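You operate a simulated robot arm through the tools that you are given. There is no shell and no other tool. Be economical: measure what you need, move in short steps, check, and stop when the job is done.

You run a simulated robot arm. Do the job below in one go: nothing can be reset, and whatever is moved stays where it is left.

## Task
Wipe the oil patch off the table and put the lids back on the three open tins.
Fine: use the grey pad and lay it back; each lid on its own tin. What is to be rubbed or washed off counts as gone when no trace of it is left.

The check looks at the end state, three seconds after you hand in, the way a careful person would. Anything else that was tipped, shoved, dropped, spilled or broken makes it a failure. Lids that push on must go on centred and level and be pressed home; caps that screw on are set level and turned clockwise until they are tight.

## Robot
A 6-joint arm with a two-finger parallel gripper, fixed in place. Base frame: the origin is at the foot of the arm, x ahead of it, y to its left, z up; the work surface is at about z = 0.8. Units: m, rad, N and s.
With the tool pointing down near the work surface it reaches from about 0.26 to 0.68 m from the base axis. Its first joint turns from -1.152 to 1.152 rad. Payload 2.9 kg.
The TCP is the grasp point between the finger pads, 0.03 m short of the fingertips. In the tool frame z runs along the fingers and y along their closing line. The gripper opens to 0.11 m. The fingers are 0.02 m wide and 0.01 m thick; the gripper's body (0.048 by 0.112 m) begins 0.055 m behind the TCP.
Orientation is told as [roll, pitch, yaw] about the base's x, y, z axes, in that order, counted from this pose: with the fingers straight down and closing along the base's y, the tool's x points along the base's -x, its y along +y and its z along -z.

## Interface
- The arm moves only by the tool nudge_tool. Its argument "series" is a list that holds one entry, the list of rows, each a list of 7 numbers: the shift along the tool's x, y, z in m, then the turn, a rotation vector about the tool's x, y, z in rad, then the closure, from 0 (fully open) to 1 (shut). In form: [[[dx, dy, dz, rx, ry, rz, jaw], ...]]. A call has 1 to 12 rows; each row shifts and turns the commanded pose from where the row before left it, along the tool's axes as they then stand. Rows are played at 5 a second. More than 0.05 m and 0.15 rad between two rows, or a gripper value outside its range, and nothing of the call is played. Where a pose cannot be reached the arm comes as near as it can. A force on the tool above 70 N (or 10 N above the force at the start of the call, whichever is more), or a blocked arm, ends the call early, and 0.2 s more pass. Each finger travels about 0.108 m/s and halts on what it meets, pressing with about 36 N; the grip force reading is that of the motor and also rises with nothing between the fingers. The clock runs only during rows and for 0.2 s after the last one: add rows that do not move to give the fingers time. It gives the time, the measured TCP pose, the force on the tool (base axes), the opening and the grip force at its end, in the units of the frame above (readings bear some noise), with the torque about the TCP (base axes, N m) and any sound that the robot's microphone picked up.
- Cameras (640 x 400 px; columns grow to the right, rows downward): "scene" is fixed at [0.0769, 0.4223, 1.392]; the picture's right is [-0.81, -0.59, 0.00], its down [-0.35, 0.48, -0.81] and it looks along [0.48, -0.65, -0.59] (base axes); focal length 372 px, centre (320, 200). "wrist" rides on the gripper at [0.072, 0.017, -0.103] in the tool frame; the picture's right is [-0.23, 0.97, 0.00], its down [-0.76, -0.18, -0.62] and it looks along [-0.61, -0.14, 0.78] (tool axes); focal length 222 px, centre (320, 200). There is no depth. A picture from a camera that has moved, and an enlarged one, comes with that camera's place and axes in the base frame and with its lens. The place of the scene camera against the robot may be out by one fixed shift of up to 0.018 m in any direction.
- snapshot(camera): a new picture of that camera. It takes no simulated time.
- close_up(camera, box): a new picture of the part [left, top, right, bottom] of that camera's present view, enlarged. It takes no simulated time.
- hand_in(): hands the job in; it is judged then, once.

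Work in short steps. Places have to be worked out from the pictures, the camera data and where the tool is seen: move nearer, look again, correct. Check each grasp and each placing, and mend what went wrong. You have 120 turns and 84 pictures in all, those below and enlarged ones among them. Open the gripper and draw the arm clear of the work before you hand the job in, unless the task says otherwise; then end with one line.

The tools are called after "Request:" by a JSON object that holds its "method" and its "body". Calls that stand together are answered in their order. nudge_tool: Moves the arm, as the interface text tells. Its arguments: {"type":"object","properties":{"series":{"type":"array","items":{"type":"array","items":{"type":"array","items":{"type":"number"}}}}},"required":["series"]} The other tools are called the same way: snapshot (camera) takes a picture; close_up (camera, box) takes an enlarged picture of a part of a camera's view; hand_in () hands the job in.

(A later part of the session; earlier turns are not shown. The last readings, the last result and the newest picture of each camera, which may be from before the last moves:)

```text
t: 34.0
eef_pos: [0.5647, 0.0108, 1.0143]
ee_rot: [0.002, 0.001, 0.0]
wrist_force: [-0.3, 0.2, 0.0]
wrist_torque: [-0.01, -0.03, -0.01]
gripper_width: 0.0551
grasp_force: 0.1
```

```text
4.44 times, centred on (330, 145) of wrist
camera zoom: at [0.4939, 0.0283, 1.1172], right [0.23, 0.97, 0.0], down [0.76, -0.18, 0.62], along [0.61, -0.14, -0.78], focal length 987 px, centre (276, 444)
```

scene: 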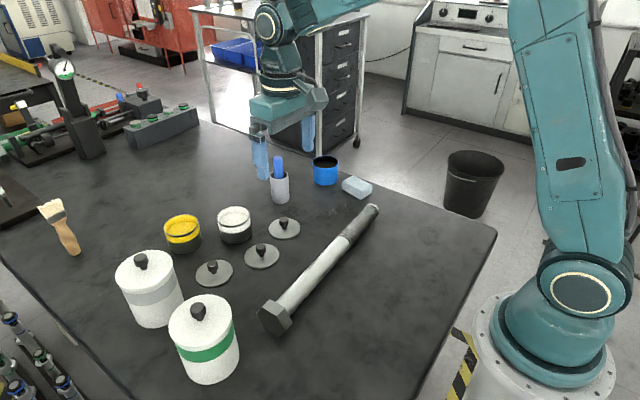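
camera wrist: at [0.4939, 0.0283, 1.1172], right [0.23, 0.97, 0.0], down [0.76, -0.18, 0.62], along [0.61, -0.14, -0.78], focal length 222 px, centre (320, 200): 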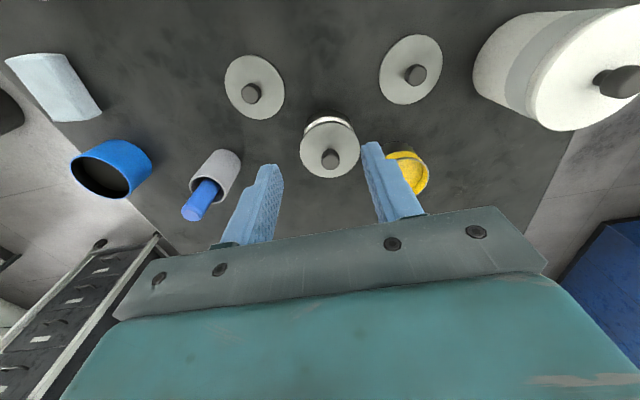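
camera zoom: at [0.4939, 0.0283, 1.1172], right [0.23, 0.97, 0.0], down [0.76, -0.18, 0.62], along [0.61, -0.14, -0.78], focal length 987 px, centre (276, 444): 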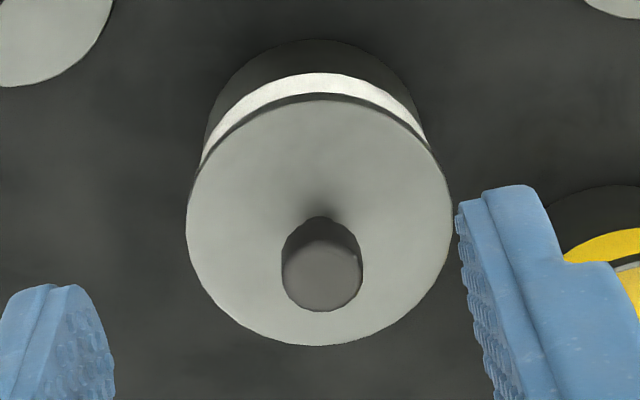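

White tin's lid is level and home. Next I test whether I can reach the yellow tin (about (0.69,0.10)), moving there empty at z≈0.95.

Request:
{"method": "nudge_tool", "body": {"series": [[[-0.03, 0.03, 0, 0, 0, 0, 0.5], [-0.03, 0.03, 0, 0, 0, 0, 0.5], [-0.03, 0.02, 0.02, 0, 0, 0, 0.5], [-0.02, 0.01, 0.03, 0, 0, 0, 0.5], [-0.015, 0, 0.015, 0, 0, 0, 0.5], [0, 0, 0, 0, 0, 0, 0.5], [0, 0, 0, 0, 0, 0, 0.5]]]}}

Request:
{"method": "snapshot", "body": {"camera": "wrist"}}

```text
t: 35.6
eef_pos: [0.6698, 0.0889, 0.9475]
ee_rot: [0.0, 0.0, -0.001]
wrist_force: [-0.3, 0.4, 0.3]
wrist_torque: [-0.02, 0.02, 0.02]
gripper_width: 0.0552
grasp_force: 0.0
out of reach, approached as far as the arm can: row 4, 5
```

```text
42 pictures are left
camera wrist: at [0.5977, 0.1074, 1.0509], right [0.23, 0.97, 0.0], down [0.76, -0.18, 0.62], along [0.61, -0.14, -0.78], focal length 222 px, centre (320, 200)
```

wrist: 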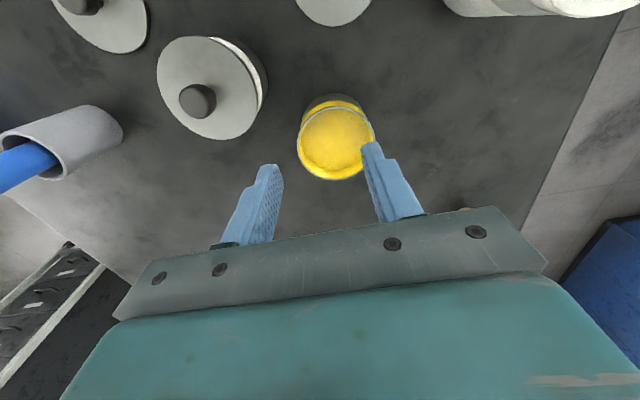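

Vertical reach stops at r≈0.676 and the yellow tin's centre is at about (0.691,0.103), r≈0.70. I'll hold the lid with the tool pitched about 0.2 rad outward about the closing line, so the lid stays level. I'm backing up over lid C and setting yaw 0.148, then pitch.

Request:
{"method": "nudge_tool", "body": {"series": [[[0.04, 0.008, 0, 0, 0, 0, 0.5], [0.04, 0.015, 0, 0, 0, 0, 0.5], [0.03, 0.015, 0, 0, 0, 0, 0.5], [0, 0, 0, 0, 0, -0.148, 0.5], [0, 0, 0, 0, -0.1, 0, 0.5], [0, 0, 0, 0, -0.1, 0, 0.5], [0, 0, 0, 0, 0, 0, 0.5], [0, 0, 0, 0, 0, 0, 0.5]]]}}

Request:
{"method": "snapshot", "body": {"camera": "wrist"}}

```text
t: 37.4
eef_pos: [0.5607, 0.1279, 0.949]
ee_rot: [0.001, -0.201, 0.148]
wrist_force: [-0.2, 0.1, -0.3]
wrist_torque: [0.02, -0.04, 0.0]
gripper_width: 0.055
grasp_force: 0.0
```

```text
41 pictures are left
camera wrist: at [0.4668, 0.1327, 1.0344], right [0.08, 1.0, 0.05], down [0.64, -0.08, 0.76], along [0.76, -0.03, -0.65], focal length 222 px, centre (320, 200)
```

wrist: 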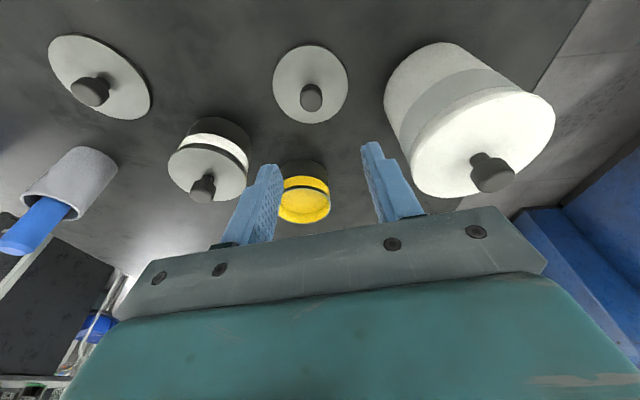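

Pose is right: fingers tilted outward. Lid C is at about (0.5635,0.125). I'm descending straight down to z 0.840 and closing.

Request:
{"method": "nudge_tool", "body": {"series": [[[0.007, -0.0033, 0.032, 0, 0, 0, 0.5], [0.007, 0, 0.032, 0, 0, 0, 0.5], [0.006, 0, 0.028, 0, 0, 0, 0.5], [0.003, 0, 0.0145, 0, 0, 0, 0.5], [0, 0, 0, 0, 0, 0, 0.5], [0, 0, 0, 0, 0, 0, 0.7], [0, 0, 0, 0, 0, 0, 0.85], [0, 0, 0, 0, 0, 0, 0.9], [0, 0, 0, 0, 0, 0, 0.9]]]}}

Request:
{"method": "close_up", "body": {"camera": "scene", "box": [150, 220, 270, 295]}}

Request:
{"method": "snapshot", "body": {"camera": "wrist"}}

```text
t: 39.4
eef_pos: [0.5588, 0.1247, 0.8375]
ee_rot: [0.0, -0.201, 0.149]
wrist_force: [0.1, 0.2, 0.2]
wrist_torque: [0.02, 0.0, -0.02]
gripper_width: 0.0187
grasp_force: 36.4
```

```text
5.33 times, centred on (210, 258) of scene
camera zoom: at [0.0769, 0.4223, 1.392], right [-0.81, -0.59, 0.0], down [-0.35, 0.48, -0.81], along [0.48, -0.65, -0.59], focal length 1982 px, centre (907, -107)
```

zoom: 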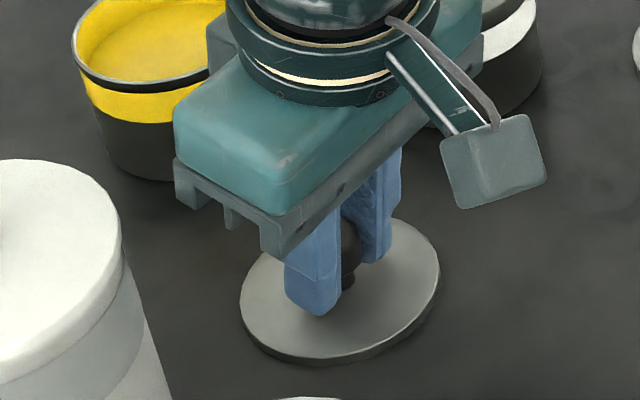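

```text
39 pictures are left
camera wrist: at [0.4664, 0.1301, 0.9245], right [0.08, 1.0, 0.05], down [0.64, -0.08, 0.76], along [0.76, -0.03, -0.65], focal length 222 px, centre (320, 200)
```

wrist: 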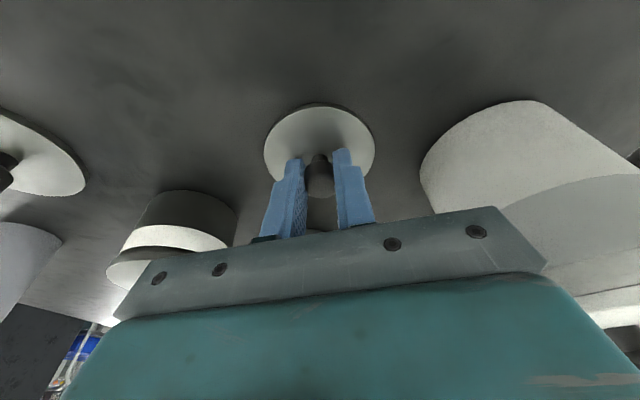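

Gripped at 0.0187 m. I'm lifting and carrying over the yellow tin (displacement about +0.125,-0.0235), hovering.

Request:
{"method": "nudge_tool", "body": {"series": [[[-0.005, 0, -0.0245, 0, 0, 0, 0.9], [-0.005, 0, -0.0245, 0, 0, 0, 0.9], [-0.005, 0, -0.0245, 0, 0, 0, 0.9], [-0.0294, -0.0104, 0.006, 0, 0, 0, 0.9], [-0.0294, -0.0104, 0.006, 0, 0, 0, 0.9], [-0.0294, -0.0104, 0.006, 0, 0, 0, 0.9], [-0.0294, -0.0104, 0.006, 0, 0, 0, 0.9], [0, 0, 0, 0, 0, 0, 0.9], [0, 0, 0, 0, 0, 0, 0.9]]]}}

Request:
{"method": "close_up", "body": {"camera": "scene", "box": [110, 170, 270, 270]}}

Request:
{"method": "close_up", "body": {"camera": "wrist", "box": [220, 70, 428, 200]}}

```text
t: 41.4
eef_pos: [0.6816, 0.1011, 0.9112]
ee_rot: [0.0, -0.199, 0.148]
wrist_force: [0.2, -0.7, -0.8]
wrist_torque: [-0.01, 0.04, 0.0]
gripper_width: 0.0185
grasp_force: 35.9
```

```text
4.00 times, centred on (190, 220) of scene
camera zoom: at [0.0769, 0.4223, 1.392], right [-0.81, -0.59, 0.0], down [-0.35, 0.48, -0.81], along [0.48, -0.65, -0.59], focal length 1486 px, centre (840, 120)
```

zoom: 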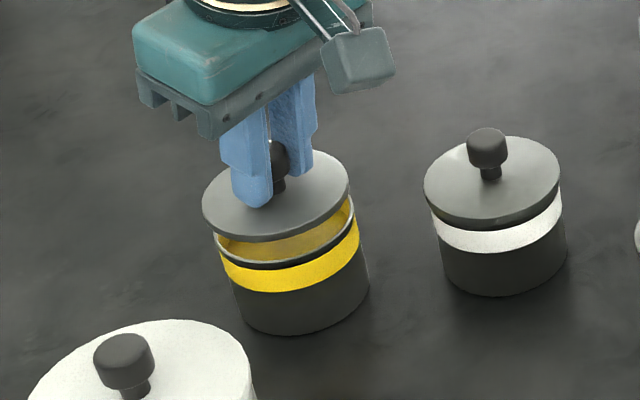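

```text
3.08 times, centred on (324, 135) of wrist
camera zoom: at [0.5898, 0.1046, 0.9975], right [0.08, 1.0, 0.05], down [0.64, -0.08, 0.76], along [0.76, -0.03, -0.65], focal length 684 px, centre (308, 400)
```

zoom: 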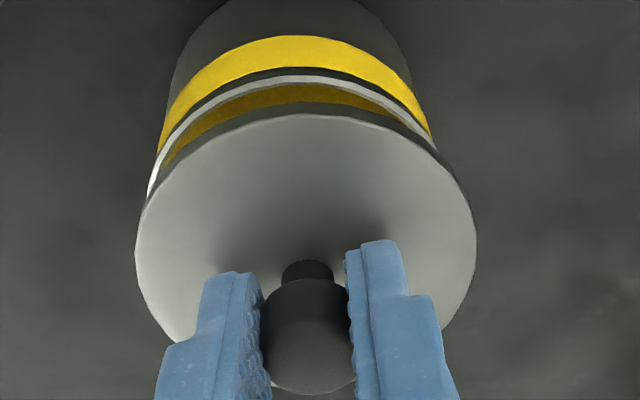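

Reachable. From both views the lid needs about +4 mm in x and -2 mm in y. I'm correcting, lowering 9 mm and rechecking.

Request:
{"method": "nudge_tool", "body": {"series": [[[-0.0036, -0.0024, 0.0007, 0, 0, 0, 0.9], [0.0018, 0, 0.0088, 0, 0, 0, 0.9], [0, 0, 0, 0, 0, 0, 0.9], [0, 0, 0, 0, 0, 0, 0.9]]]}}

Request:
{"method": "close_up", "body": {"camera": "scene", "box": [150, 195, 222, 240]}}

Request:
{"method": "close_up", "body": {"camera": "wrist", "box": [220, 70, 428, 200]}}

```text
t: 42.4
eef_pos: [0.6864, 0.0991, 0.9027]
ee_rot: [0.001, -0.201, 0.147]
wrist_force: [-0.4, 0.0, -0.5]
wrist_torque: [-0.05, 0.02, -0.03]
gripper_width: 0.0185
grasp_force: 36.2
```

```text
8.89 times, centred on (186, 218) of scene
camera zoom: at [0.0769, 0.4223, 1.392], right [-0.81, -0.59, 0.0], down [-0.35, 0.48, -0.81], along [0.48, -0.65, -0.59], focal length 3302 px, centre (1511, 44)
```

zoom: 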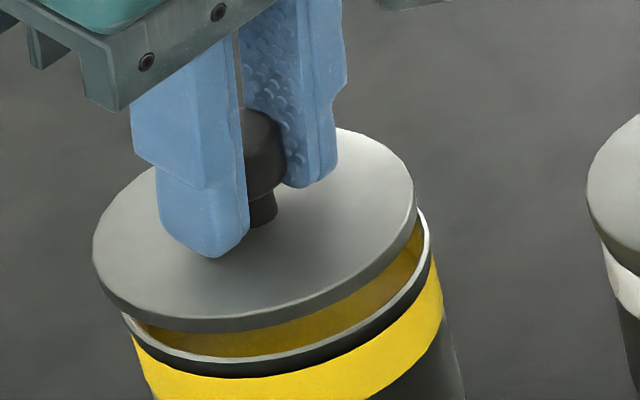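

```text
3.08 times, centred on (324, 135) of wrist
camera zoom: at [0.5946, 0.1039, 0.9893], right [0.08, 1.0, 0.05], down [0.64, -0.08, 0.76], along [0.76, -0.03, -0.65], focal length 684 px, centre (308, 400)
```

zoom: 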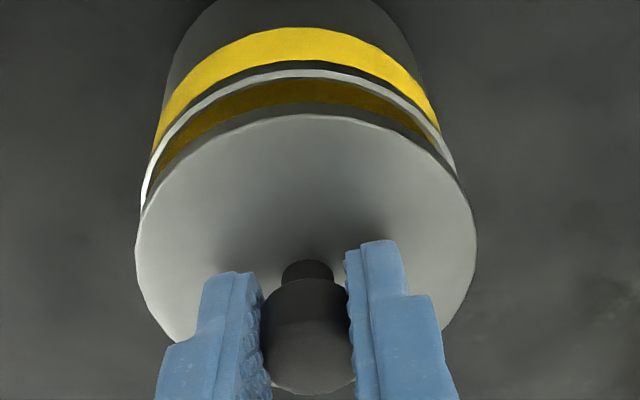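

The lid needs about another -2 mm in y and is nearly right in x. I'm correcting and lowering in small steps to feel contact.

Request:
{"method": "nudge_tool", "body": {"series": [[[0.0008, -0.0019, 0, 0, 0, 0, 0.9], [0.001, 0, 0.005, 0, 0, 0, 0.9], [0, 0, 0, 0, 0, 0, 0.9], [0, 0, 0, 0, 0, 0, 0.9]]]}}

Request:
{"method": "close_up", "body": {"camera": "scene", "box": [150, 195, 222, 240]}}

```text
t: 43.4
eef_pos: [0.6857, 0.097, 0.8975]
ee_rot: [-0.002, -0.202, 0.148]
wrist_force: [0.5, 0.0, -0.3]
wrist_torque: [0.0, 0.0, -0.01]
gripper_width: 0.0186
grasp_force: 35.9
```

```text
8.89 times, centred on (186, 218) of scene
camera zoom: at [0.0769, 0.4223, 1.392], right [-0.81, -0.59, 0.0], down [-0.35, 0.48, -0.81], along [0.48, -0.65, -0.59], focal length 3302 px, centre (1511, 44)
```

zoom: 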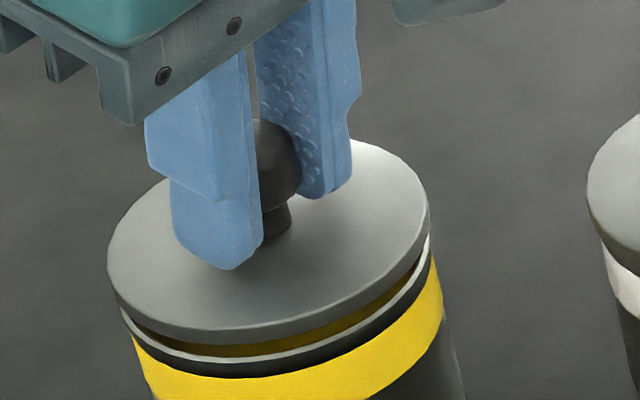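

Nicely aligned within about 0.5 mm. I'm pressing down in 2 mm steps.

Request:
{"method": "nudge_tool", "body": {"series": [[[0.0004, 0, 0.002, 0, 0, 0, 0.9], [0.0004, 0, 0.002, 0, 0, 0, 0.9], [0, 0, 0, 0, 0, 0, 0.9]]]}}

```text
t: 44.2
eef_pos: [0.6868, 0.0984, 0.8941]
ee_rot: [0.0, -0.202, 0.149]
wrist_force: [0.3, 0.3, -0.7]
wrist_torque: [0.01, 0.0, -0.01]
gripper_width: 0.019
grasp_force: 36.1
```

No contact yet, so I'm going on down.

Request:
{"method": "nudge_tool", "body": {"series": [[[0.0004, 0, 0.002, 0, 0, 0, 0.9], [0.0002, 0, 0.001, 0, 0, 0, 0.9], [0, 0, 0, 0, 0, 0, 0.9]]]}}

Request:
{"method": "close_up", "body": {"camera": "scene", "box": [150, 195, 222, 240]}}

```text
t: 45.0
eef_pos: [0.6872, 0.0984, 0.8928]
ee_rot: [-0.001, -0.204, 0.146]
wrist_force: [-6.3, -4.3, 22.5]
wrist_torque: [-0.06, 0.44, 0.04]
gripper_width: 0.019
grasp_force: 36.5
```

```text
8.89 times, centred on (186, 218) of scene
camera zoom: at [0.0762, 0.4221, 1.3921], right [-0.81, -0.59, 0.0], down [-0.35, 0.48, -0.81], along [0.48, -0.65, -0.59], focal length 3302 px, centre (1511, 44)
```

zoom: 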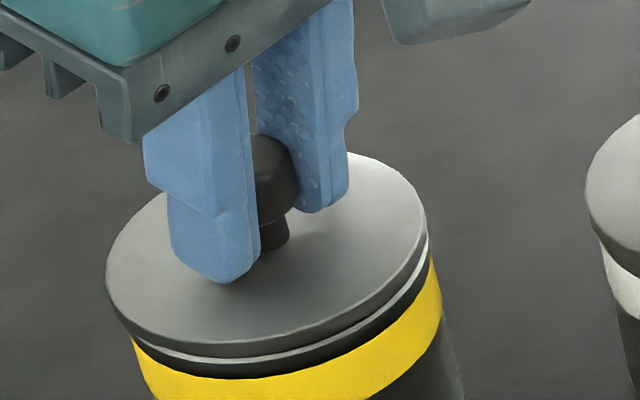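

Contact at 22 N, not yet snapped. I'm pressing further.

Request:
{"method": "nudge_tool", "body": {"series": [[[0.0002, 0, 0.001, 0, 0, 0, 0.9], [0.0002, 0, 0.001, 0, 0, 0, 0.9], [0, 0, 0, 0, 0, 0, 0.9]]]}}

Request:
{"method": "close_up", "body": {"camera": "scene", "box": [150, 195, 222, 240]}}

```text
t: 45.8
eef_pos: [0.6883, 0.0983, 0.8936]
ee_rot: [-0.001, -0.209, 0.151]
wrist_force: [-14.4, -4.1, 32.7]
wrist_torque: [-0.03, 0.16, 0.06]
gripper_width: 0.0189
grasp_force: 36.1
```

```text
8.89 times, centred on (186, 218) of scene
camera zoom: at [0.0758, 0.4221, 1.3922], right [-0.81, -0.59, 0.0], down [-0.35, 0.48, -0.81], along [0.48, -0.65, -0.59], focal length 3302 px, centre (1511, 44)
```

zoom: 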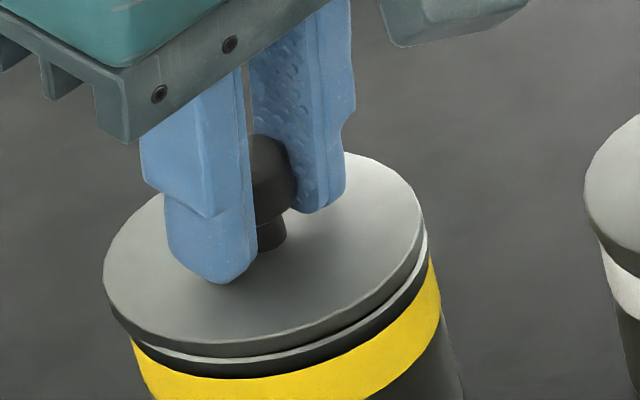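

The lid slid about 2.5 mm to +x/+y under pressure. I'm lifting 4 mm, shifting (-0.002,-0.0015) and looking again.

Request:
{"method": "nudge_tool", "body": {"series": [[[-0.0008, 0, -0.004, 0, 0, 0, 0.9], [0.0022, -0.0012, -0.0004, 0, 0, 0, 0.9], [0, 0, 0, 0, 0, 0, 0.9], [0, 0, 0, 0, 0, 0, 0.9]]]}}

Request:
{"method": "close_up", "body": {"camera": "scene", "box": [150, 195, 222, 240]}}

Request:
{"method": "close_up", "body": {"camera": "wrist", "box": [220, 70, 428, 200]}}

```text
t: 46.8
eef_pos: [0.6851, 0.0974, 0.8949]
ee_rot: [0.0, -0.2, 0.148]
wrist_force: [2.0, 10.5, 16.0]
wrist_torque: [0.3, -0.48, 0.26]
gripper_width: 0.0191
grasp_force: 36.8
heard: snap
```

```text
8.89 times, centred on (186, 218) of scene
camera zoom: at [0.0765, 0.4225, 1.392], right [-0.81, -0.59, 0.0], down [-0.35, 0.48, -0.81], along [0.48, -0.65, -0.59], focal length 3302 px, centre (1511, 44)
```

zoom: 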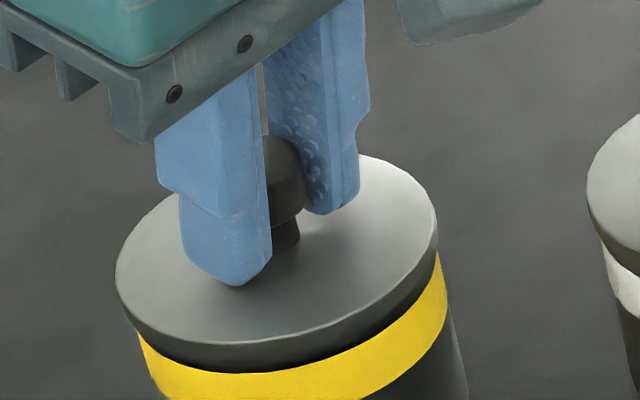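

```text
3.08 times, centred on (324, 135) of wrist
camera zoom: at [0.5917, 0.1013, 0.9803], right [0.07, 1.0, 0.05], down [0.64, -0.08, 0.76], along [0.76, -0.03, -0.64], focal length 684 px, centre (308, 400)
```

zoom: 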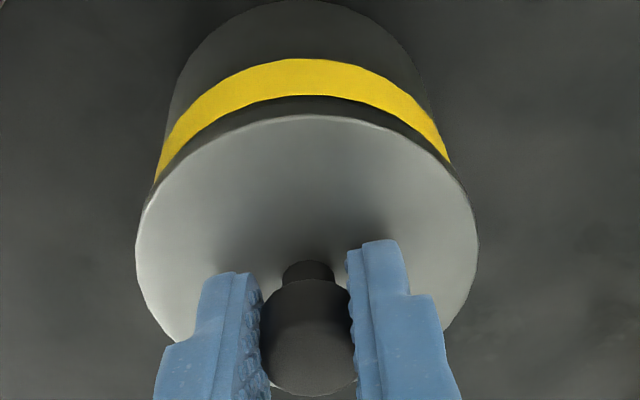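

It snapped on: the metal rim is no longer visible. I'm pressing straight down a little more to be sure it is home.

Request:
{"method": "nudge_tool", "body": {"series": [[[0.0002, 0.0008, 0.001, 0, 0, 0, 0.9], [0.0003, 0, 0.001, 0, 0, 0, 0.9], [0, 0, 0, 0, 0, 0, 0.9]]]}}

```text
t: 47.6
eef_pos: [0.6834, 0.0975, 0.8937]
ee_rot: [0.001, -0.202, 0.15]
wrist_force: [-2.8, 10.2, 22.1]
wrist_torque: [0.12, -0.07, 0.08]
gripper_width: 0.019
grasp_force: 36.2
```

Solid. I'm releasing and drawing up.

Request:
{"method": "nudge_tool", "body": {"series": [[[-0.0004, 0, -0.0015, 0, 0, 0, 0.9], [0, 0, 0, 0, 0, 0, 0.7], [0, 0, 0, 0, 0, 0, 0.5], [0, 0, 0, 0, 0, 0, 0.5], [-0.003, 0, -0.03, 0, 0, 0, 0.5], [0, 0, -0.03, 0, 0, 0, 0.5], [0.03, 0, -0.03, 0, 0, 0, 0.5], [0.03, 0, -0.02, 0, 0, 0, 0.5], [0, 0, 0, 0, 0, 0, 0.5]]]}}

Request:
{"method": "close_up", "body": {"camera": "scene", "box": [150, 190, 270, 265]}}

Request:
{"method": "close_up", "body": {"camera": "wrist", "box": [200, 70, 440, 220]}}

```text
t: 49.6
eef_pos: [0.6082, 0.0868, 0.9909]
ee_rot: [0.0, -0.2, 0.149]
wrist_force: [0.2, 1.1, -0.1]
wrist_torque: [0.03, -0.01, -0.03]
gripper_width: 0.0547
grasp_force: 0.0
```

```text
5.33 times, centred on (210, 228) of scene
camera zoom: at [0.0768, 0.4223, 1.392], right [-0.81, -0.59, 0.0], down [-0.35, 0.48, -0.81], along [0.48, -0.65, -0.59], focal length 1982 px, centre (907, 53)
```

zoom: 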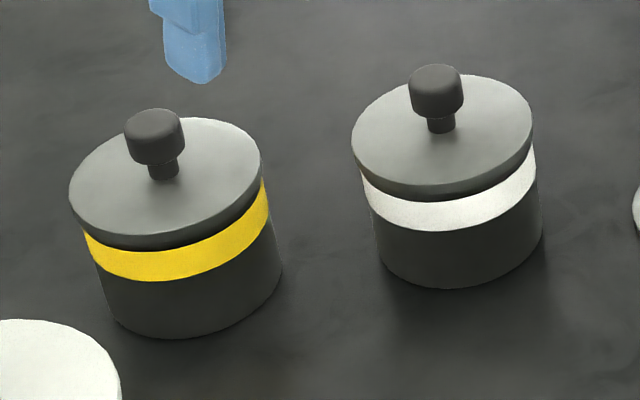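

```text
2.67 times, centred on (320, 145) of wrist
camera zoom: at [0.5157, 0.091, 1.0772], right [0.08, 1.0, 0.05], down [0.64, -0.08, 0.76], along [0.76, -0.03, -0.65], focal length 592 px, centre (320, 347)
```

zoom: 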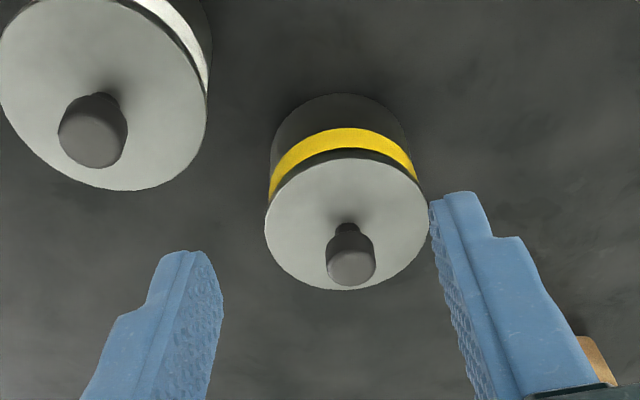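

Both lids are level and home. Now lid A at about (0.537,-0.069) for the blue tin: I'm returning to a vertical tool and moving above it.

Request:
{"method": "nudge_tool", "body": {"series": [[[0, 0, 0, 0, 0.1, 0, 0.5], [0, 0, 0, 0, 0.1, 0, 0.5], [0, 0, 0, 0, 0, 0.148, 0.5], [0.02, -0.04, 0, 0, 0, 0, 0.5], [0.02, -0.04, 0, 0, 0, 0, 0.5], [0.02, -0.04, 0.015, 0, 0, 0, 0.5], [0.011, -0.036, 0.026, 0, 0, 0, 0.5], [0, 0, 0, 0, 0, 0, 0.5], [0, 0, 0, 0, 0, 0, 0.5]]]}}

Request:
{"method": "snapshot", "body": {"camera": "wrist"}}

```text
t: 51.6
eef_pos: [0.5356, -0.0709, 0.9471]
ee_rot: [0.0, 0.0, 0.0]
wrist_force: [0.2, -0.9, 0.1]
wrist_torque: [0.0, -0.01, 0.02]
gripper_width: 0.0551
grasp_force: 0.1
```

```text
27 pictures are left
camera wrist: at [0.4643, -0.053, 1.0498], right [0.23, 0.97, 0.0], down [0.76, -0.18, 0.62], along [0.61, -0.14, -0.78], focal length 222 px, centre (320, 200)
```

wrist: 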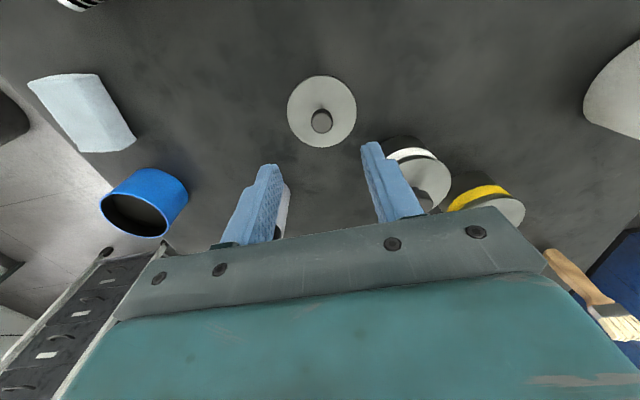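

Lid A refined to about (0.539,-0.069). I'm descending and gripping.

Request:
{"method": "nudge_tool", "body": {"series": [[[-0.003, 0.002, 0.04, 0, 0, 0, 0.5], [0, 0, 0.04, 0, 0, 0, 0.5], [0, 0, 0.02, 0, 0, 0, 0.5], [0, 0, 0.008, 0, 0, 0, 0.5], [0, 0, 0, 0, 0, 0, 0.5], [0, 0, 0, 0, 0, 0, 0.7], [0, 0, 0, 0, 0, 0, 0.85], [0, 0, 0, 0, 0, 0, 0.9], [0, 0, 0, 0, 0, 0, 0.9]]]}}

Request:
{"method": "close_up", "body": {"camera": "wrist", "box": [220, 70, 428, 200]}}

```text
t: 53.6
eef_pos: [0.5382, -0.0669, 0.8395]
ee_rot: [0.0, 0.0, 0.001]
wrist_force: [-0.8, -0.3, -0.5]
wrist_torque: [0.01, -0.02, 0.04]
gripper_width: 0.0191
grasp_force: 36.1
```

```text
3.08 times, centred on (324, 135) of wrist
camera zoom: at [0.4668, -0.0487, 0.9424], right [0.23, 0.97, 0.0], down [0.76, -0.18, 0.62], along [0.61, -0.14, -0.78], focal length 684 px, centre (308, 400)
```

zoom: 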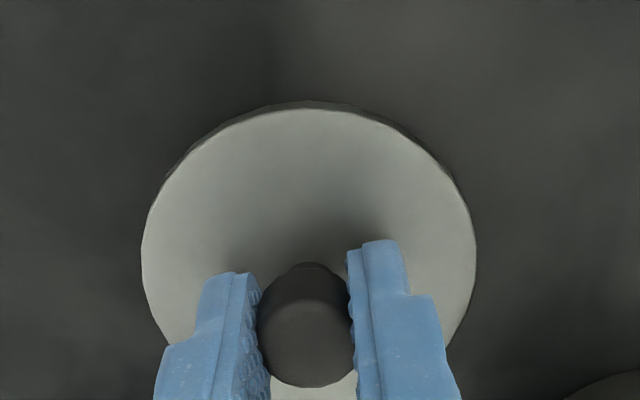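

Lid A is gripped. I'm lifting, routing at x≈0.52 clear of the pen holder, then out over the blue tin at (0.588,-0.310).

Request:
{"method": "nudge_tool", "body": {"series": [[[0, 0, -0.04, 0, 0, 0, 0.9], [0.01, 0, -0.037, 0, 0, 0, 0.9], [0.01, -0.04, 0, 0, 0, 0, 0.9], [0, -0.045, 0, 0, 0, 0, 0.9], [0, -0.045, 0, 0, 0, 0, 0.9], [0, -0.045, 0, 0, 0, 0, 0.9], [0, -0.04, 0, 0, 0, 0, 0.9], [-0.03, -0.028, 0, 0, 0, 0, 0.9], [-0.03, 0, 0, 0, 0, 0, 0.9], [-0.01, 0, 0, 0, 0, 0, 0.9], [0, 0, 0, 0, 0, 0, 0.9], [0, 0, 0, 0, 0, 0, 0.9]]]}}

Request:
{"method": "close_up", "body": {"camera": "scene", "box": [270, 120, 390, 195]}}

Request:
{"method": "close_up", "body": {"camera": "wrist", "box": [220, 70, 428, 200]}}

```text
t: 56.2
eef_pos: [0.5902, -0.3116, 0.9183]
ee_rot: [0.0, 0.001, 0.001]
wrist_force: [0.1, 0.2, 0.0]
wrist_torque: [-0.02, -0.03, -0.01]
gripper_width: 0.0189
grasp_force: 36.1
```

```text
5.33 times, centred on (330, 158) of scene
camera zoom: at [0.0769, 0.4223, 1.392], right [-0.81, -0.59, 0.0], down [-0.35, 0.48, -0.81], along [0.48, -0.65, -0.59], focal length 1982 px, centre (267, 427)
```

zoom: 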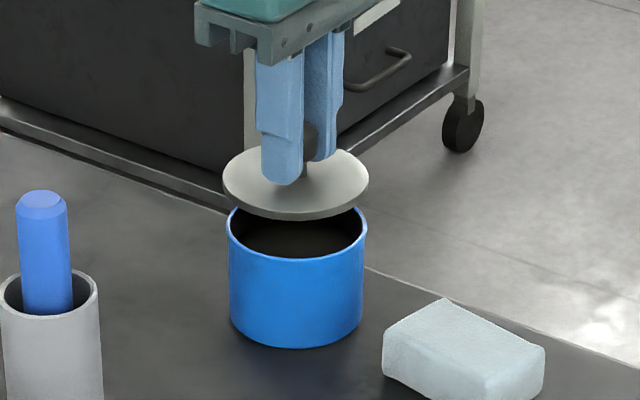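

```text
3.08 times, centred on (324, 135) of wrist
camera zoom: at [0.5183, -0.2934, 1.0211], right [0.23, 0.97, 0.0], down [0.76, -0.18, 0.62], along [0.61, -0.14, -0.78], focal length 684 px, centre (308, 400)
```

zoom: 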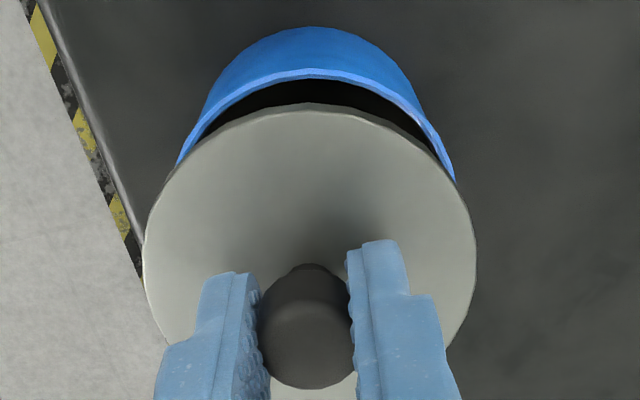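

Alignment is within about 1 mm. I'm applying a small -0.8 mm x trim and lowering to just above the rim.

Request:
{"method": "nudge_tool", "body": {"series": [[[0.0008, 0, 0.009, 0, 0, 0, 0.9], [0, 0, 0.007, 0, 0, 0, 0.9], [0, 0, 0, 0, 0, 0, 0.9], [0, 0, 0, 0, 0, 0, 0.9]]]}}

Request:
{"method": "close_up", "body": {"camera": "scene", "box": [302, 145, 350, 175]}}

Request:
{"method": "close_up", "body": {"camera": "wrist", "box": [220, 70, 428, 200]}}

```text
t: 57.2
eef_pos: [0.5898, -0.3122, 0.9019]
ee_rot: [-0.002, 0.002, -0.001]
wrist_force: [0.0, -0.2, 1.0]
wrist_torque: [0.01, 0.0, 0.01]
gripper_width: 0.0189
grasp_force: 36.2
```

```text
13.33 times, centred on (326, 160) of scene
camera zoom: at [0.0769, 0.4223, 1.392], right [-0.81, -0.59, 0.0], down [-0.35, 0.48, -0.81], along [0.48, -0.65, -0.59], focal length 4954 px, centre (240, 733)
```

zoom: 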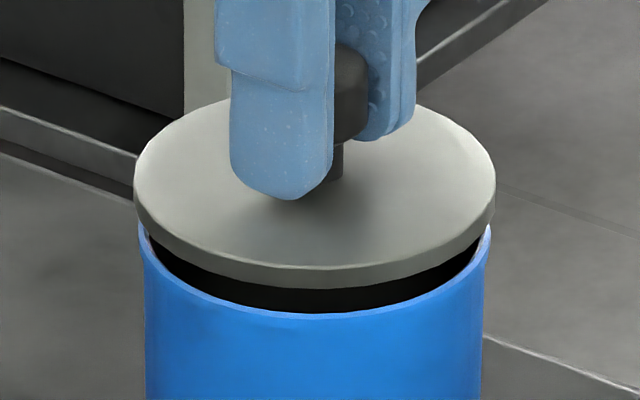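

```text
3.08 times, centred on (324, 135) of wrist
camera zoom: at [0.5176, -0.2936, 1.0048], right [0.23, 0.97, 0.0], down [0.76, -0.18, 0.62], along [0.61, -0.14, -0.78], focal length 684 px, centre (308, 400)
```

zoom: 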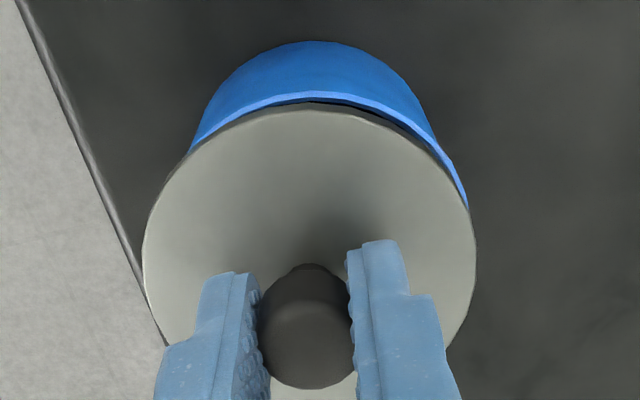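

Centred to within about 1 mm in both views. I'm pressing down in steps.

Request:
{"method": "nudge_tool", "body": {"series": [[[0, 0, 0.003, 0, 0, 0, 0.9], [0, 0, 0.002, 0, 0, 0, 0.9], [0, 0, 0.001, 0, 0, 0, 0.9], [0, 0, 0, 0, 0, 0, 0.9]]]}}

Request:
{"method": "close_up", "body": {"camera": "scene", "box": [302, 145, 350, 175]}}

```text
t: 58.2
eef_pos: [0.5887, -0.3127, 0.8959]
ee_rot: [-0.001, 0.0, -0.001]
wrist_force: [-0.5, 0.1, 1.2]
wrist_torque: [-0.01, 0.0, 0.01]
gripper_width: 0.0193
grasp_force: 35.9
```

```text
13.33 times, centred on (326, 160) of scene
camera zoom: at [0.0769, 0.4223, 1.392], right [-0.81, -0.59, 0.0], down [-0.35, 0.48, -0.81], along [0.48, -0.65, -0.59], focal length 4954 px, centre (240, 733)
```

zoom: 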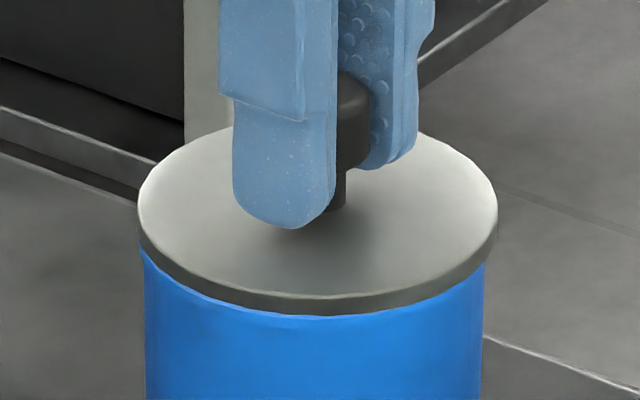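

Almost in contact and well centred. I'm continuing down.

Request:
{"method": "nudge_tool", "body": {"series": [[[-0.0004, 0.0003, 0.0015, 0, 0, 0, 0.9], [0, 0, 0.0015, 0, 0, 0, 0.9], [0, 0, 0, 0, 0, 0, 0.9]]]}}

```text
t: 59.0
eef_pos: [0.5898, -0.3107, 0.8959]
ee_rot: [-0.003, -0.004, 0.001]
wrist_force: [-9.8, 3.5, 25.3]
wrist_torque: [0.05, 0.31, 0.02]
gripper_width: 0.0189
grasp_force: 36.4
```

25 N and no snap yet. I'm pressing 1 mm more.

Request:
{"method": "nudge_tool", "body": {"series": [[[0, 0, 0.0012, 0, 0, 0, 0.9], [0, 0, 0, 0, 0, 0, 0.9]]]}}

Request:
{"method": "close_up", "body": {"camera": "scene", "box": [302, 145, 350, 175]}}

Request:
{"method": "close_up", "body": {"camera": "wrist", "box": [220, 70, 428, 200]}}

```text
t: 59.6
eef_pos: [0.5901, -0.31, 0.8958]
ee_rot: [-0.003, -0.006, 0.0]
wrist_force: [-9.7, 1.4, 29.0]
wrist_torque: [0.03, 0.13, 0.0]
gripper_width: 0.0192
grasp_force: 36.2
```

```text
13.33 times, centred on (326, 160) of scene
camera zoom: at [0.0761, 0.4226, 1.392], right [-0.81, -0.59, 0.0], down [-0.35, 0.48, -0.81], along [0.48, -0.65, -0.59], focal length 4954 px, centre (240, 733)
```

zoom: 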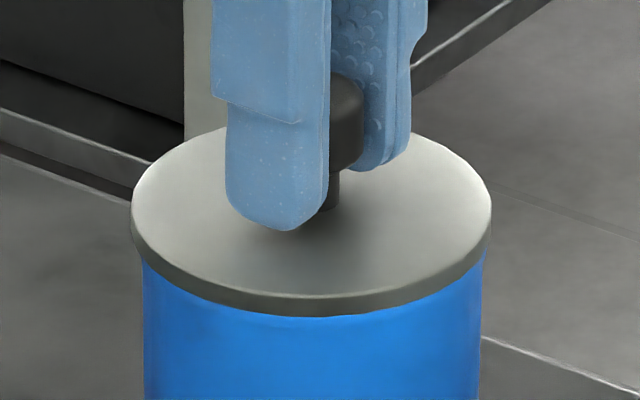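

```text
3.08 times, centred on (324, 135) of wrist
camera zoom: at [0.5176, -0.293, 0.9973], right [0.23, 0.97, 0.0], down [0.76, -0.18, 0.63], along [0.61, -0.14, -0.78], focal length 684 px, centre (308, 400)
```

zoom: 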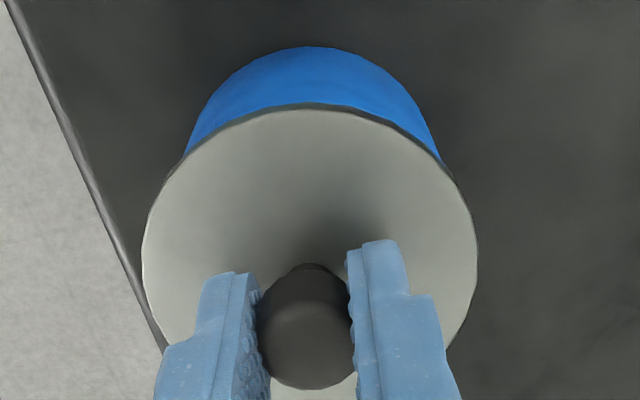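

Lid rests on the rim; earlier the snap came on easing back slightly in -x under pressure. I'm trying a 1 mm easing while pressing.

Request:
{"method": "nudge_tool", "body": {"series": [[[0.001, 0, 0.0005, 0, 0, 0, 0.9], [0, 0, 0, 0, 0, 0, 0.9]]]}}

```text
t: 60.2
eef_pos: [0.5893, -0.3116, 0.8957]
ee_rot: [-0.005, -0.009, 0.001]
wrist_force: [6.0, -3.5, 25.0]
wrist_torque: [-0.04, -0.2, -0.02]
gripper_width: 0.0193
grasp_force: 35.7
```

Not snapped yet at 25 N. I'm pressing harder in small steps (limit 70 N).

Request:
{"method": "nudge_tool", "body": {"series": [[[0, 0, 0.0015, 0, 0, 0, 0.9], [0, 0, 0, 0, 0, 0, 0.9]]]}}

Request:
{"method": "nudge_tool", "body": {"series": [[[0.0005, 0, 0.0015, 0, 0, 0, 0.9], [0, 0, 0, 0, 0, 0, 0.9]]]}}

```text
t: 60.8
eef_pos: [0.5896, -0.3111, 0.8937]
ee_rot: [-0.006, -0.01, 0.001]
wrist_force: [6.1, -3.1, 28.3]
wrist_torque: [-0.04, -0.16, 0.03]
gripper_width: 0.0187
grasp_force: 36.1
```

```text
t: 61.4
eef_pos: [0.5897, -0.3106, 0.8947]
ee_rot: [-0.006, -0.01, 0.003]
wrist_force: [4.7, -2.6, 33.0]
wrist_torque: [-0.01, -0.03, -0.02]
gripper_width: 0.0187
grasp_force: 36.6
```

Force barely rises because the fingers are slipping down the knob. I'm opening slightly so the fingertips bear on the lid's disc on both sides of the knob, and pressing there.

Request:
{"method": "nudge_tool", "body": {"series": [[[0, 0, -0.001, 0, 0, 0, 0.8], [0, 0, 0, 0, 0, 0, 0.78], [0, 0, 0.001, 0, 0, 0, 0.78], [0, 0, 0, 0, 0, 0, 0.78]]]}}

Request:
{"method": "close_up", "body": {"camera": "scene", "box": [302, 145, 350, 175]}}

```text
t: 62.4
eef_pos: [0.5883, -0.3104, 0.8915]
ee_rot: [-0.003, -0.005, 0.003]
wrist_force: [5.6, 6.2, 26.6]
wrist_torque: [0.21, -0.09, 0.01]
gripper_width: 0.0224
grasp_force: 0.0
```

```text
13.33 times, centred on (326, 160) of scene
camera zoom: at [0.0765, 0.4227, 1.3919], right [-0.81, -0.59, 0.0], down [-0.35, 0.48, -0.81], along [0.48, -0.65, -0.59], focal length 4954 px, centre (240, 733)
```

zoom: 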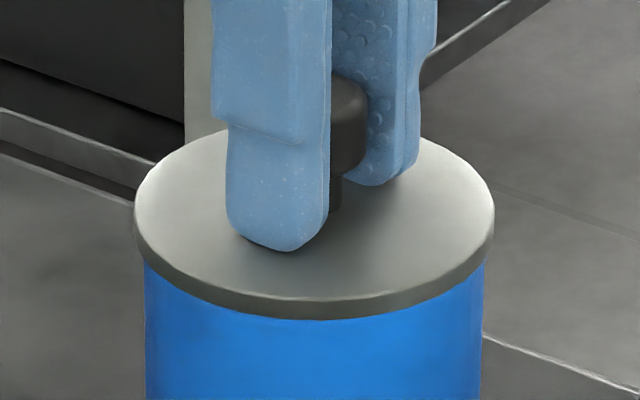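

Fingertips bear on the disc with 27 N. I'm pressing further, 1 mm at a time.

Request:
{"method": "nudge_tool", "body": {"series": [[[0, 0, 0.001, 0, 0, 0, 0.78], [0, 0, 0.001, 0, 0, 0, 0.78], [0, 0, 0, 0, 0, 0, 0.78]]]}}

```text
t: 63.2
eef_pos: [0.5885, -0.3111, 0.8916]
ee_rot: [-0.002, -0.007, 0.002]
wrist_force: [0.0, 13.7, 34.9]
wrist_torque: [0.51, 0.07, 0.03]
gripper_width: 0.0229
grasp_force: 0.1
```

Ambiguous whether it is home, so I'm lifting clear to inspect the lid's resting state.

Request:
{"method": "nudge_tool", "body": {"series": [[[0, 0, -0.004, 0, 0, 0, 0.7], [0, 0, -0.002, 0, 0, 0, 0.5], [0, 0, -0.03, 0, 0, 0, 0.5], [0, 0, -0.04, 0, 0, 0, 0.5], [0, 0, -0.02, 0, 0, 0, 0.5], [0, 0, 0, 0, 0, 0, 0.5]]]}}

Request:
{"method": "close_up", "body": {"camera": "scene", "box": [302, 145, 350, 175]}}

Request:
{"method": "close_up", "body": {"camera": "wrist", "box": [260, 60, 388, 140]}}

```text
t: 64.6
eef_pos: [0.587, -0.3115, 0.9835]
ee_rot: [0.0, -0.002, 0.001]
wrist_force: [0.2, 0.4, 0.2]
wrist_torque: [0.02, -0.01, 0.01]
gripper_width: 0.0549
grasp_force: 0.0
```

```text
13.33 times, centred on (326, 160) of scene
camera zoom: at [0.0769, 0.4223, 1.392], right [-0.81, -0.59, 0.0], down [-0.35, 0.48, -0.81], along [0.48, -0.65, -0.59], focal length 4954 px, centre (240, 733)
```

zoom: 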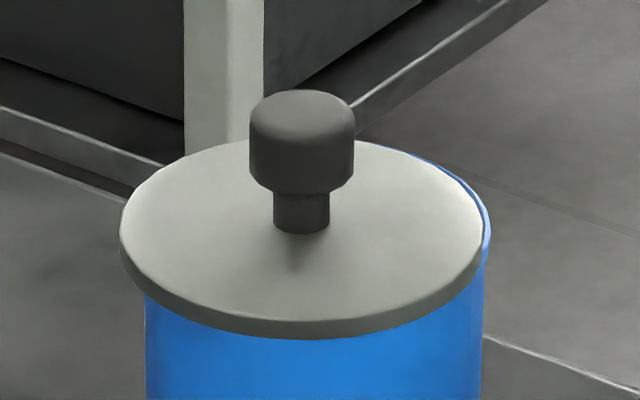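

```text
5.00 times, centred on (324, 100) of wrist
camera zoom: at [0.5157, -0.2933, 1.0861], right [0.23, 0.97, 0.0], down [0.76, -0.18, 0.62], along [0.61, -0.14, -0.78], focal length 1111 px, centre (300, 700)
```

zoom: 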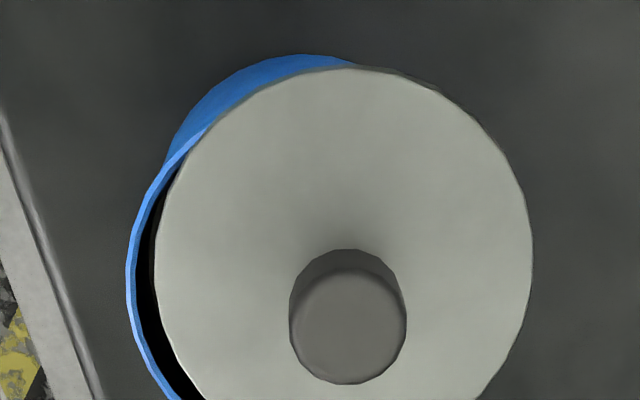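

The lid isn't seated; it slid about 6 mm toward +y and rests on the rim. I'm re-gripping the knob at about (0.5865,-0.304).

Request:
{"method": "nudge_tool", "body": {"series": [[[0.0005, 0.0075, 0.03, 0, 0, 0, 0.5], [0, 0, 0.035, 0, 0, 0, 0.5], [0, 0, 0.022, 0, 0, 0, 0.5], [0, 0, 0, 0, 0, 0, 0.5], [0, 0, 0, 0, 0, 0, 0.7], [0, 0, 0, 0, 0, 0, 0.85], [0, 0, 0, 0, 0, 0, 0.9], [0, 0, 0, 0, 0, 0, 0.9]]]}}

```text
t: 66.4
eef_pos: [0.5878, -0.3036, 0.8959]
ee_rot: [0.0, -0.001, 0.0]
wrist_force: [0.6, 0.0, -0.4]
wrist_torque: [0.0, -0.02, 0.02]
gripper_width: 0.0192
grasp_force: 36.4
```

Gripped again. I'm lifting 6 mm, moving back over the centre (-y 7.5 mm, +x 1 mm) and checking.

Request:
{"method": "nudge_tool", "body": {"series": [[[0, 0, -0.006, 0, 0, 0, 0.9], [-0.001, -0.0075, 0, 0, 0, 0, 0.9], [0, 0, 0, 0, 0, 0, 0.9], [0, 0, 0, 0, 0, 0, 0.9]]]}}

Request:
{"method": "close_up", "body": {"camera": "scene", "box": [302, 145, 350, 175]}}

Request:
{"method": "close_up", "body": {"camera": "wrist", "box": [260, 90, 388, 170]}}

```text
t: 67.4
eef_pos: [0.5884, -0.3116, 0.902]
ee_rot: [0.0, -0.001, 0.002]
wrist_force: [-0.3, 0.0, -0.8]
wrist_torque: [0.03, 0.03, 0.05]
gripper_width: 0.019
grasp_force: 36.0
```

```text
13.33 times, centred on (326, 160) of scene
camera zoom: at [0.0769, 0.4223, 1.392], right [-0.81, -0.59, 0.0], down [-0.35, 0.48, -0.81], along [0.48, -0.65, -0.59], focal length 4954 px, centre (240, 733)
```

zoom: 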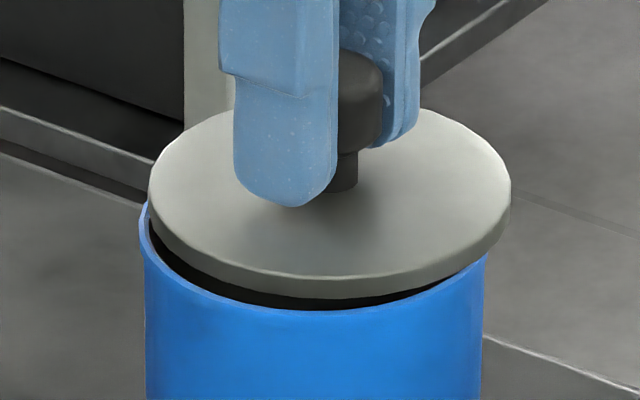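

```text
5.00 times, centred on (324, 130) of wrist
camera zoom: at [0.5163, -0.2932, 1.0038], right [0.23, 0.97, 0.0], down [0.76, -0.18, 0.62], along [0.61, -0.14, -0.78], focal length 1111 px, centre (300, 550)
```

zoom: 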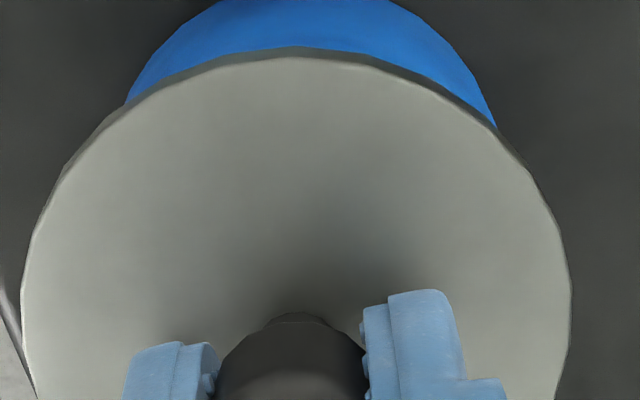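

In this grip the lid sits about 4.5 mm toward -x. I'm shifting +x 4.5 mm, -y 0.6 mm, lowering 3 mm and rechecking.

Request:
{"method": "nudge_tool", "body": {"series": [[[-0.0045, -0.0006, 0, 0, 0, 0, 0.9], [0, 0, 0.003, 0, 0, 0, 0.9], [0, 0, 0, 0, 0, 0, 0.9], [0, 0, 0, 0, 0, 0, 0.9]]]}}

Request:
{"method": "close_up", "body": {"camera": "scene", "box": [308, 152, 344, 175]}}

Request:
{"method": "close_up", "body": {"camera": "wrist", "box": [260, 90, 388, 170]}}

```text
t: 68.4
eef_pos: [0.5935, -0.3123, 0.8975]
ee_rot: [0.001, 0.0, 0.0]
wrist_force: [0.5, 0.1, 0.7]
wrist_torque: [-0.05, 0.0, 0.02]
gripper_width: 0.0188
grasp_force: 35.3
```

```text
16.00 times, centred on (326, 164) of scene
camera zoom: at [0.0769, 0.4223, 1.392], right [-0.81, -0.59, 0.0], down [-0.35, 0.48, -0.81], along [0.48, -0.65, -0.59], focal length 5944 px, centre (224, 784)
```

zoom: 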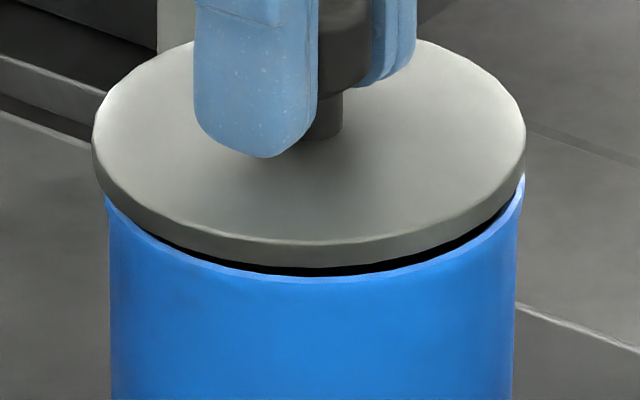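

```text
5.00 times, centred on (324, 130) of wrist
camera zoom: at [0.5217, -0.294, 1.0006], right [0.23, 0.97, 0.0], down [0.76, -0.18, 0.62], along [0.61, -0.14, -0.78], focal length 1111 px, centre (300, 550)
```

zoom: 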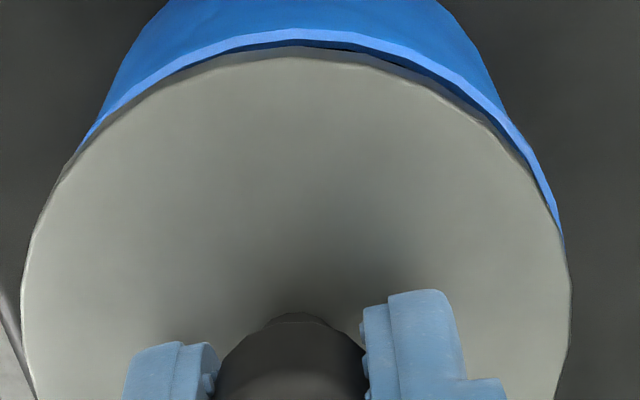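

Both views agree on a remaining trim of about (-1.6 mm, +0.8 mm). I'm applying it and pressing down.

Request:
{"method": "nudge_tool", "body": {"series": [[[0.0017, 0.0008, 0, 0, 0, 0, 0.9], [0, 0, 0, 0, 0, 0, 0.9], [0, 0, 0.002, 0, 0, 0, 0.9], [0, 0, 0.0015, 0, 0, 0, 0.9], [0, 0, 0.001, 0, 0, 0, 0.9], [0, 0, 0, 0, 0, 0, 0.9]]]}}

```text
t: 69.8
eef_pos: [0.5907, -0.3104, 0.8957]
ee_rot: [-0.002, -0.001, 0.0]
wrist_force: [-2.9, 0.3, 9.6]
wrist_torque: [-0.01, 0.24, 0.03]
gripper_width: 0.0191
grasp_force: 36.5
```

Contact at 10 N. I'm pressing on.

Request:
{"method": "nudge_tool", "body": {"series": [[[0, 0, 0.001, 0, 0, 0, 0.9], [0.0003, 0, 0.001, 0, 0, 0, 0.9], [0, 0, 0, 0, 0, 0, 0.9]]]}}

Request:
{"method": "close_up", "body": {"camera": "scene", "box": [308, 152, 344, 175]}}

Request:
{"method": "close_up", "body": {"camera": "wrist", "box": [260, 90, 388, 170]}}

```text
t: 70.6
eef_pos: [0.5911, -0.3109, 0.8954]
ee_rot: [-0.002, -0.004, -0.001]
wrist_force: [-9.7, -1.8, 24.5]
wrist_torque: [-0.02, 0.27, 0.03]
gripper_width: 0.0187
grasp_force: 36.0
```

```text
16.00 times, centred on (326, 164) of scene
camera zoom: at [0.0762, 0.4224, 1.392], right [-0.81, -0.59, 0.0], down [-0.35, 0.48, -0.81], along [0.48, -0.65, -0.59], focal length 5944 px, centre (224, 784)
```

zoom: 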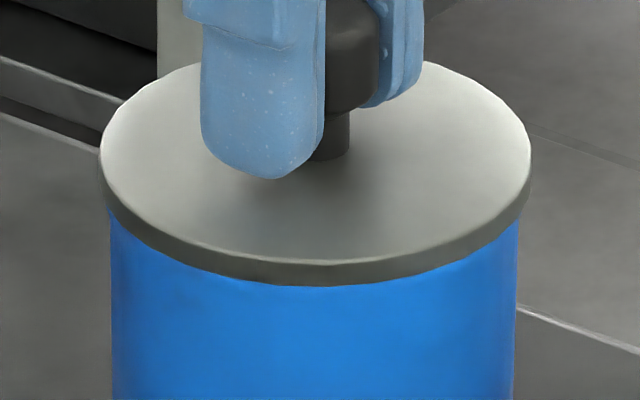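

```text
5.00 times, centred on (324, 130) of wrist
camera zoom: at [0.5191, -0.293, 0.9974], right [0.23, 0.97, 0.0], down [0.76, -0.18, 0.63], along [0.61, -0.14, -0.78], focal length 1111 px, centre (300, 550)
```

zoom: 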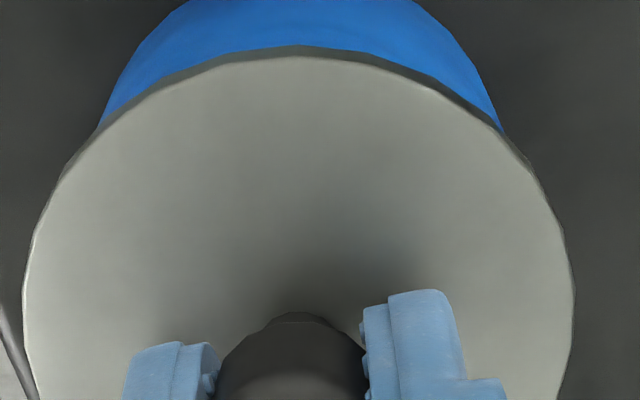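

Looks centred, with 24 N and no snap. I'm doing a small search under pressure, first toward -x.

Request:
{"method": "nudge_tool", "body": {"series": [[[0.001, 0, 0, 0, 0, 0, 0.9], [0.0007, 0, 0, 0, 0, 0, 0.9], [0, 0, 0, 0, 0, 0, 0.9]]]}}

Request:
{"method": "nudge_tool", "body": {"series": [[[0, -0.001, 0.0003, 0, 0, 0, 0.9], [0, -0.0007, 0, 0, 0, 0, 0.9], [0, 0, 0, 0, 0, 0, 0.9]]]}}

```text
t: 71.4
eef_pos: [0.59, -0.3108, 0.8941]
ee_rot: [-0.003, -0.007, 0.0]
wrist_force: [7.0, -6.2, 19.6]
wrist_torque: [-0.06, -0.21, -0.05]
gripper_width: 0.0189
grasp_force: 36.4
```

```text
t: 72.2
eef_pos: [0.5892, -0.3112, 0.8947]
ee_rot: [-0.001, -0.004, 0.002]
wrist_force: [7.4, 7.7, 23.4]
wrist_torque: [0.08, -0.23, 0.05]
gripper_width: 0.0192
grasp_force: 36.2
```

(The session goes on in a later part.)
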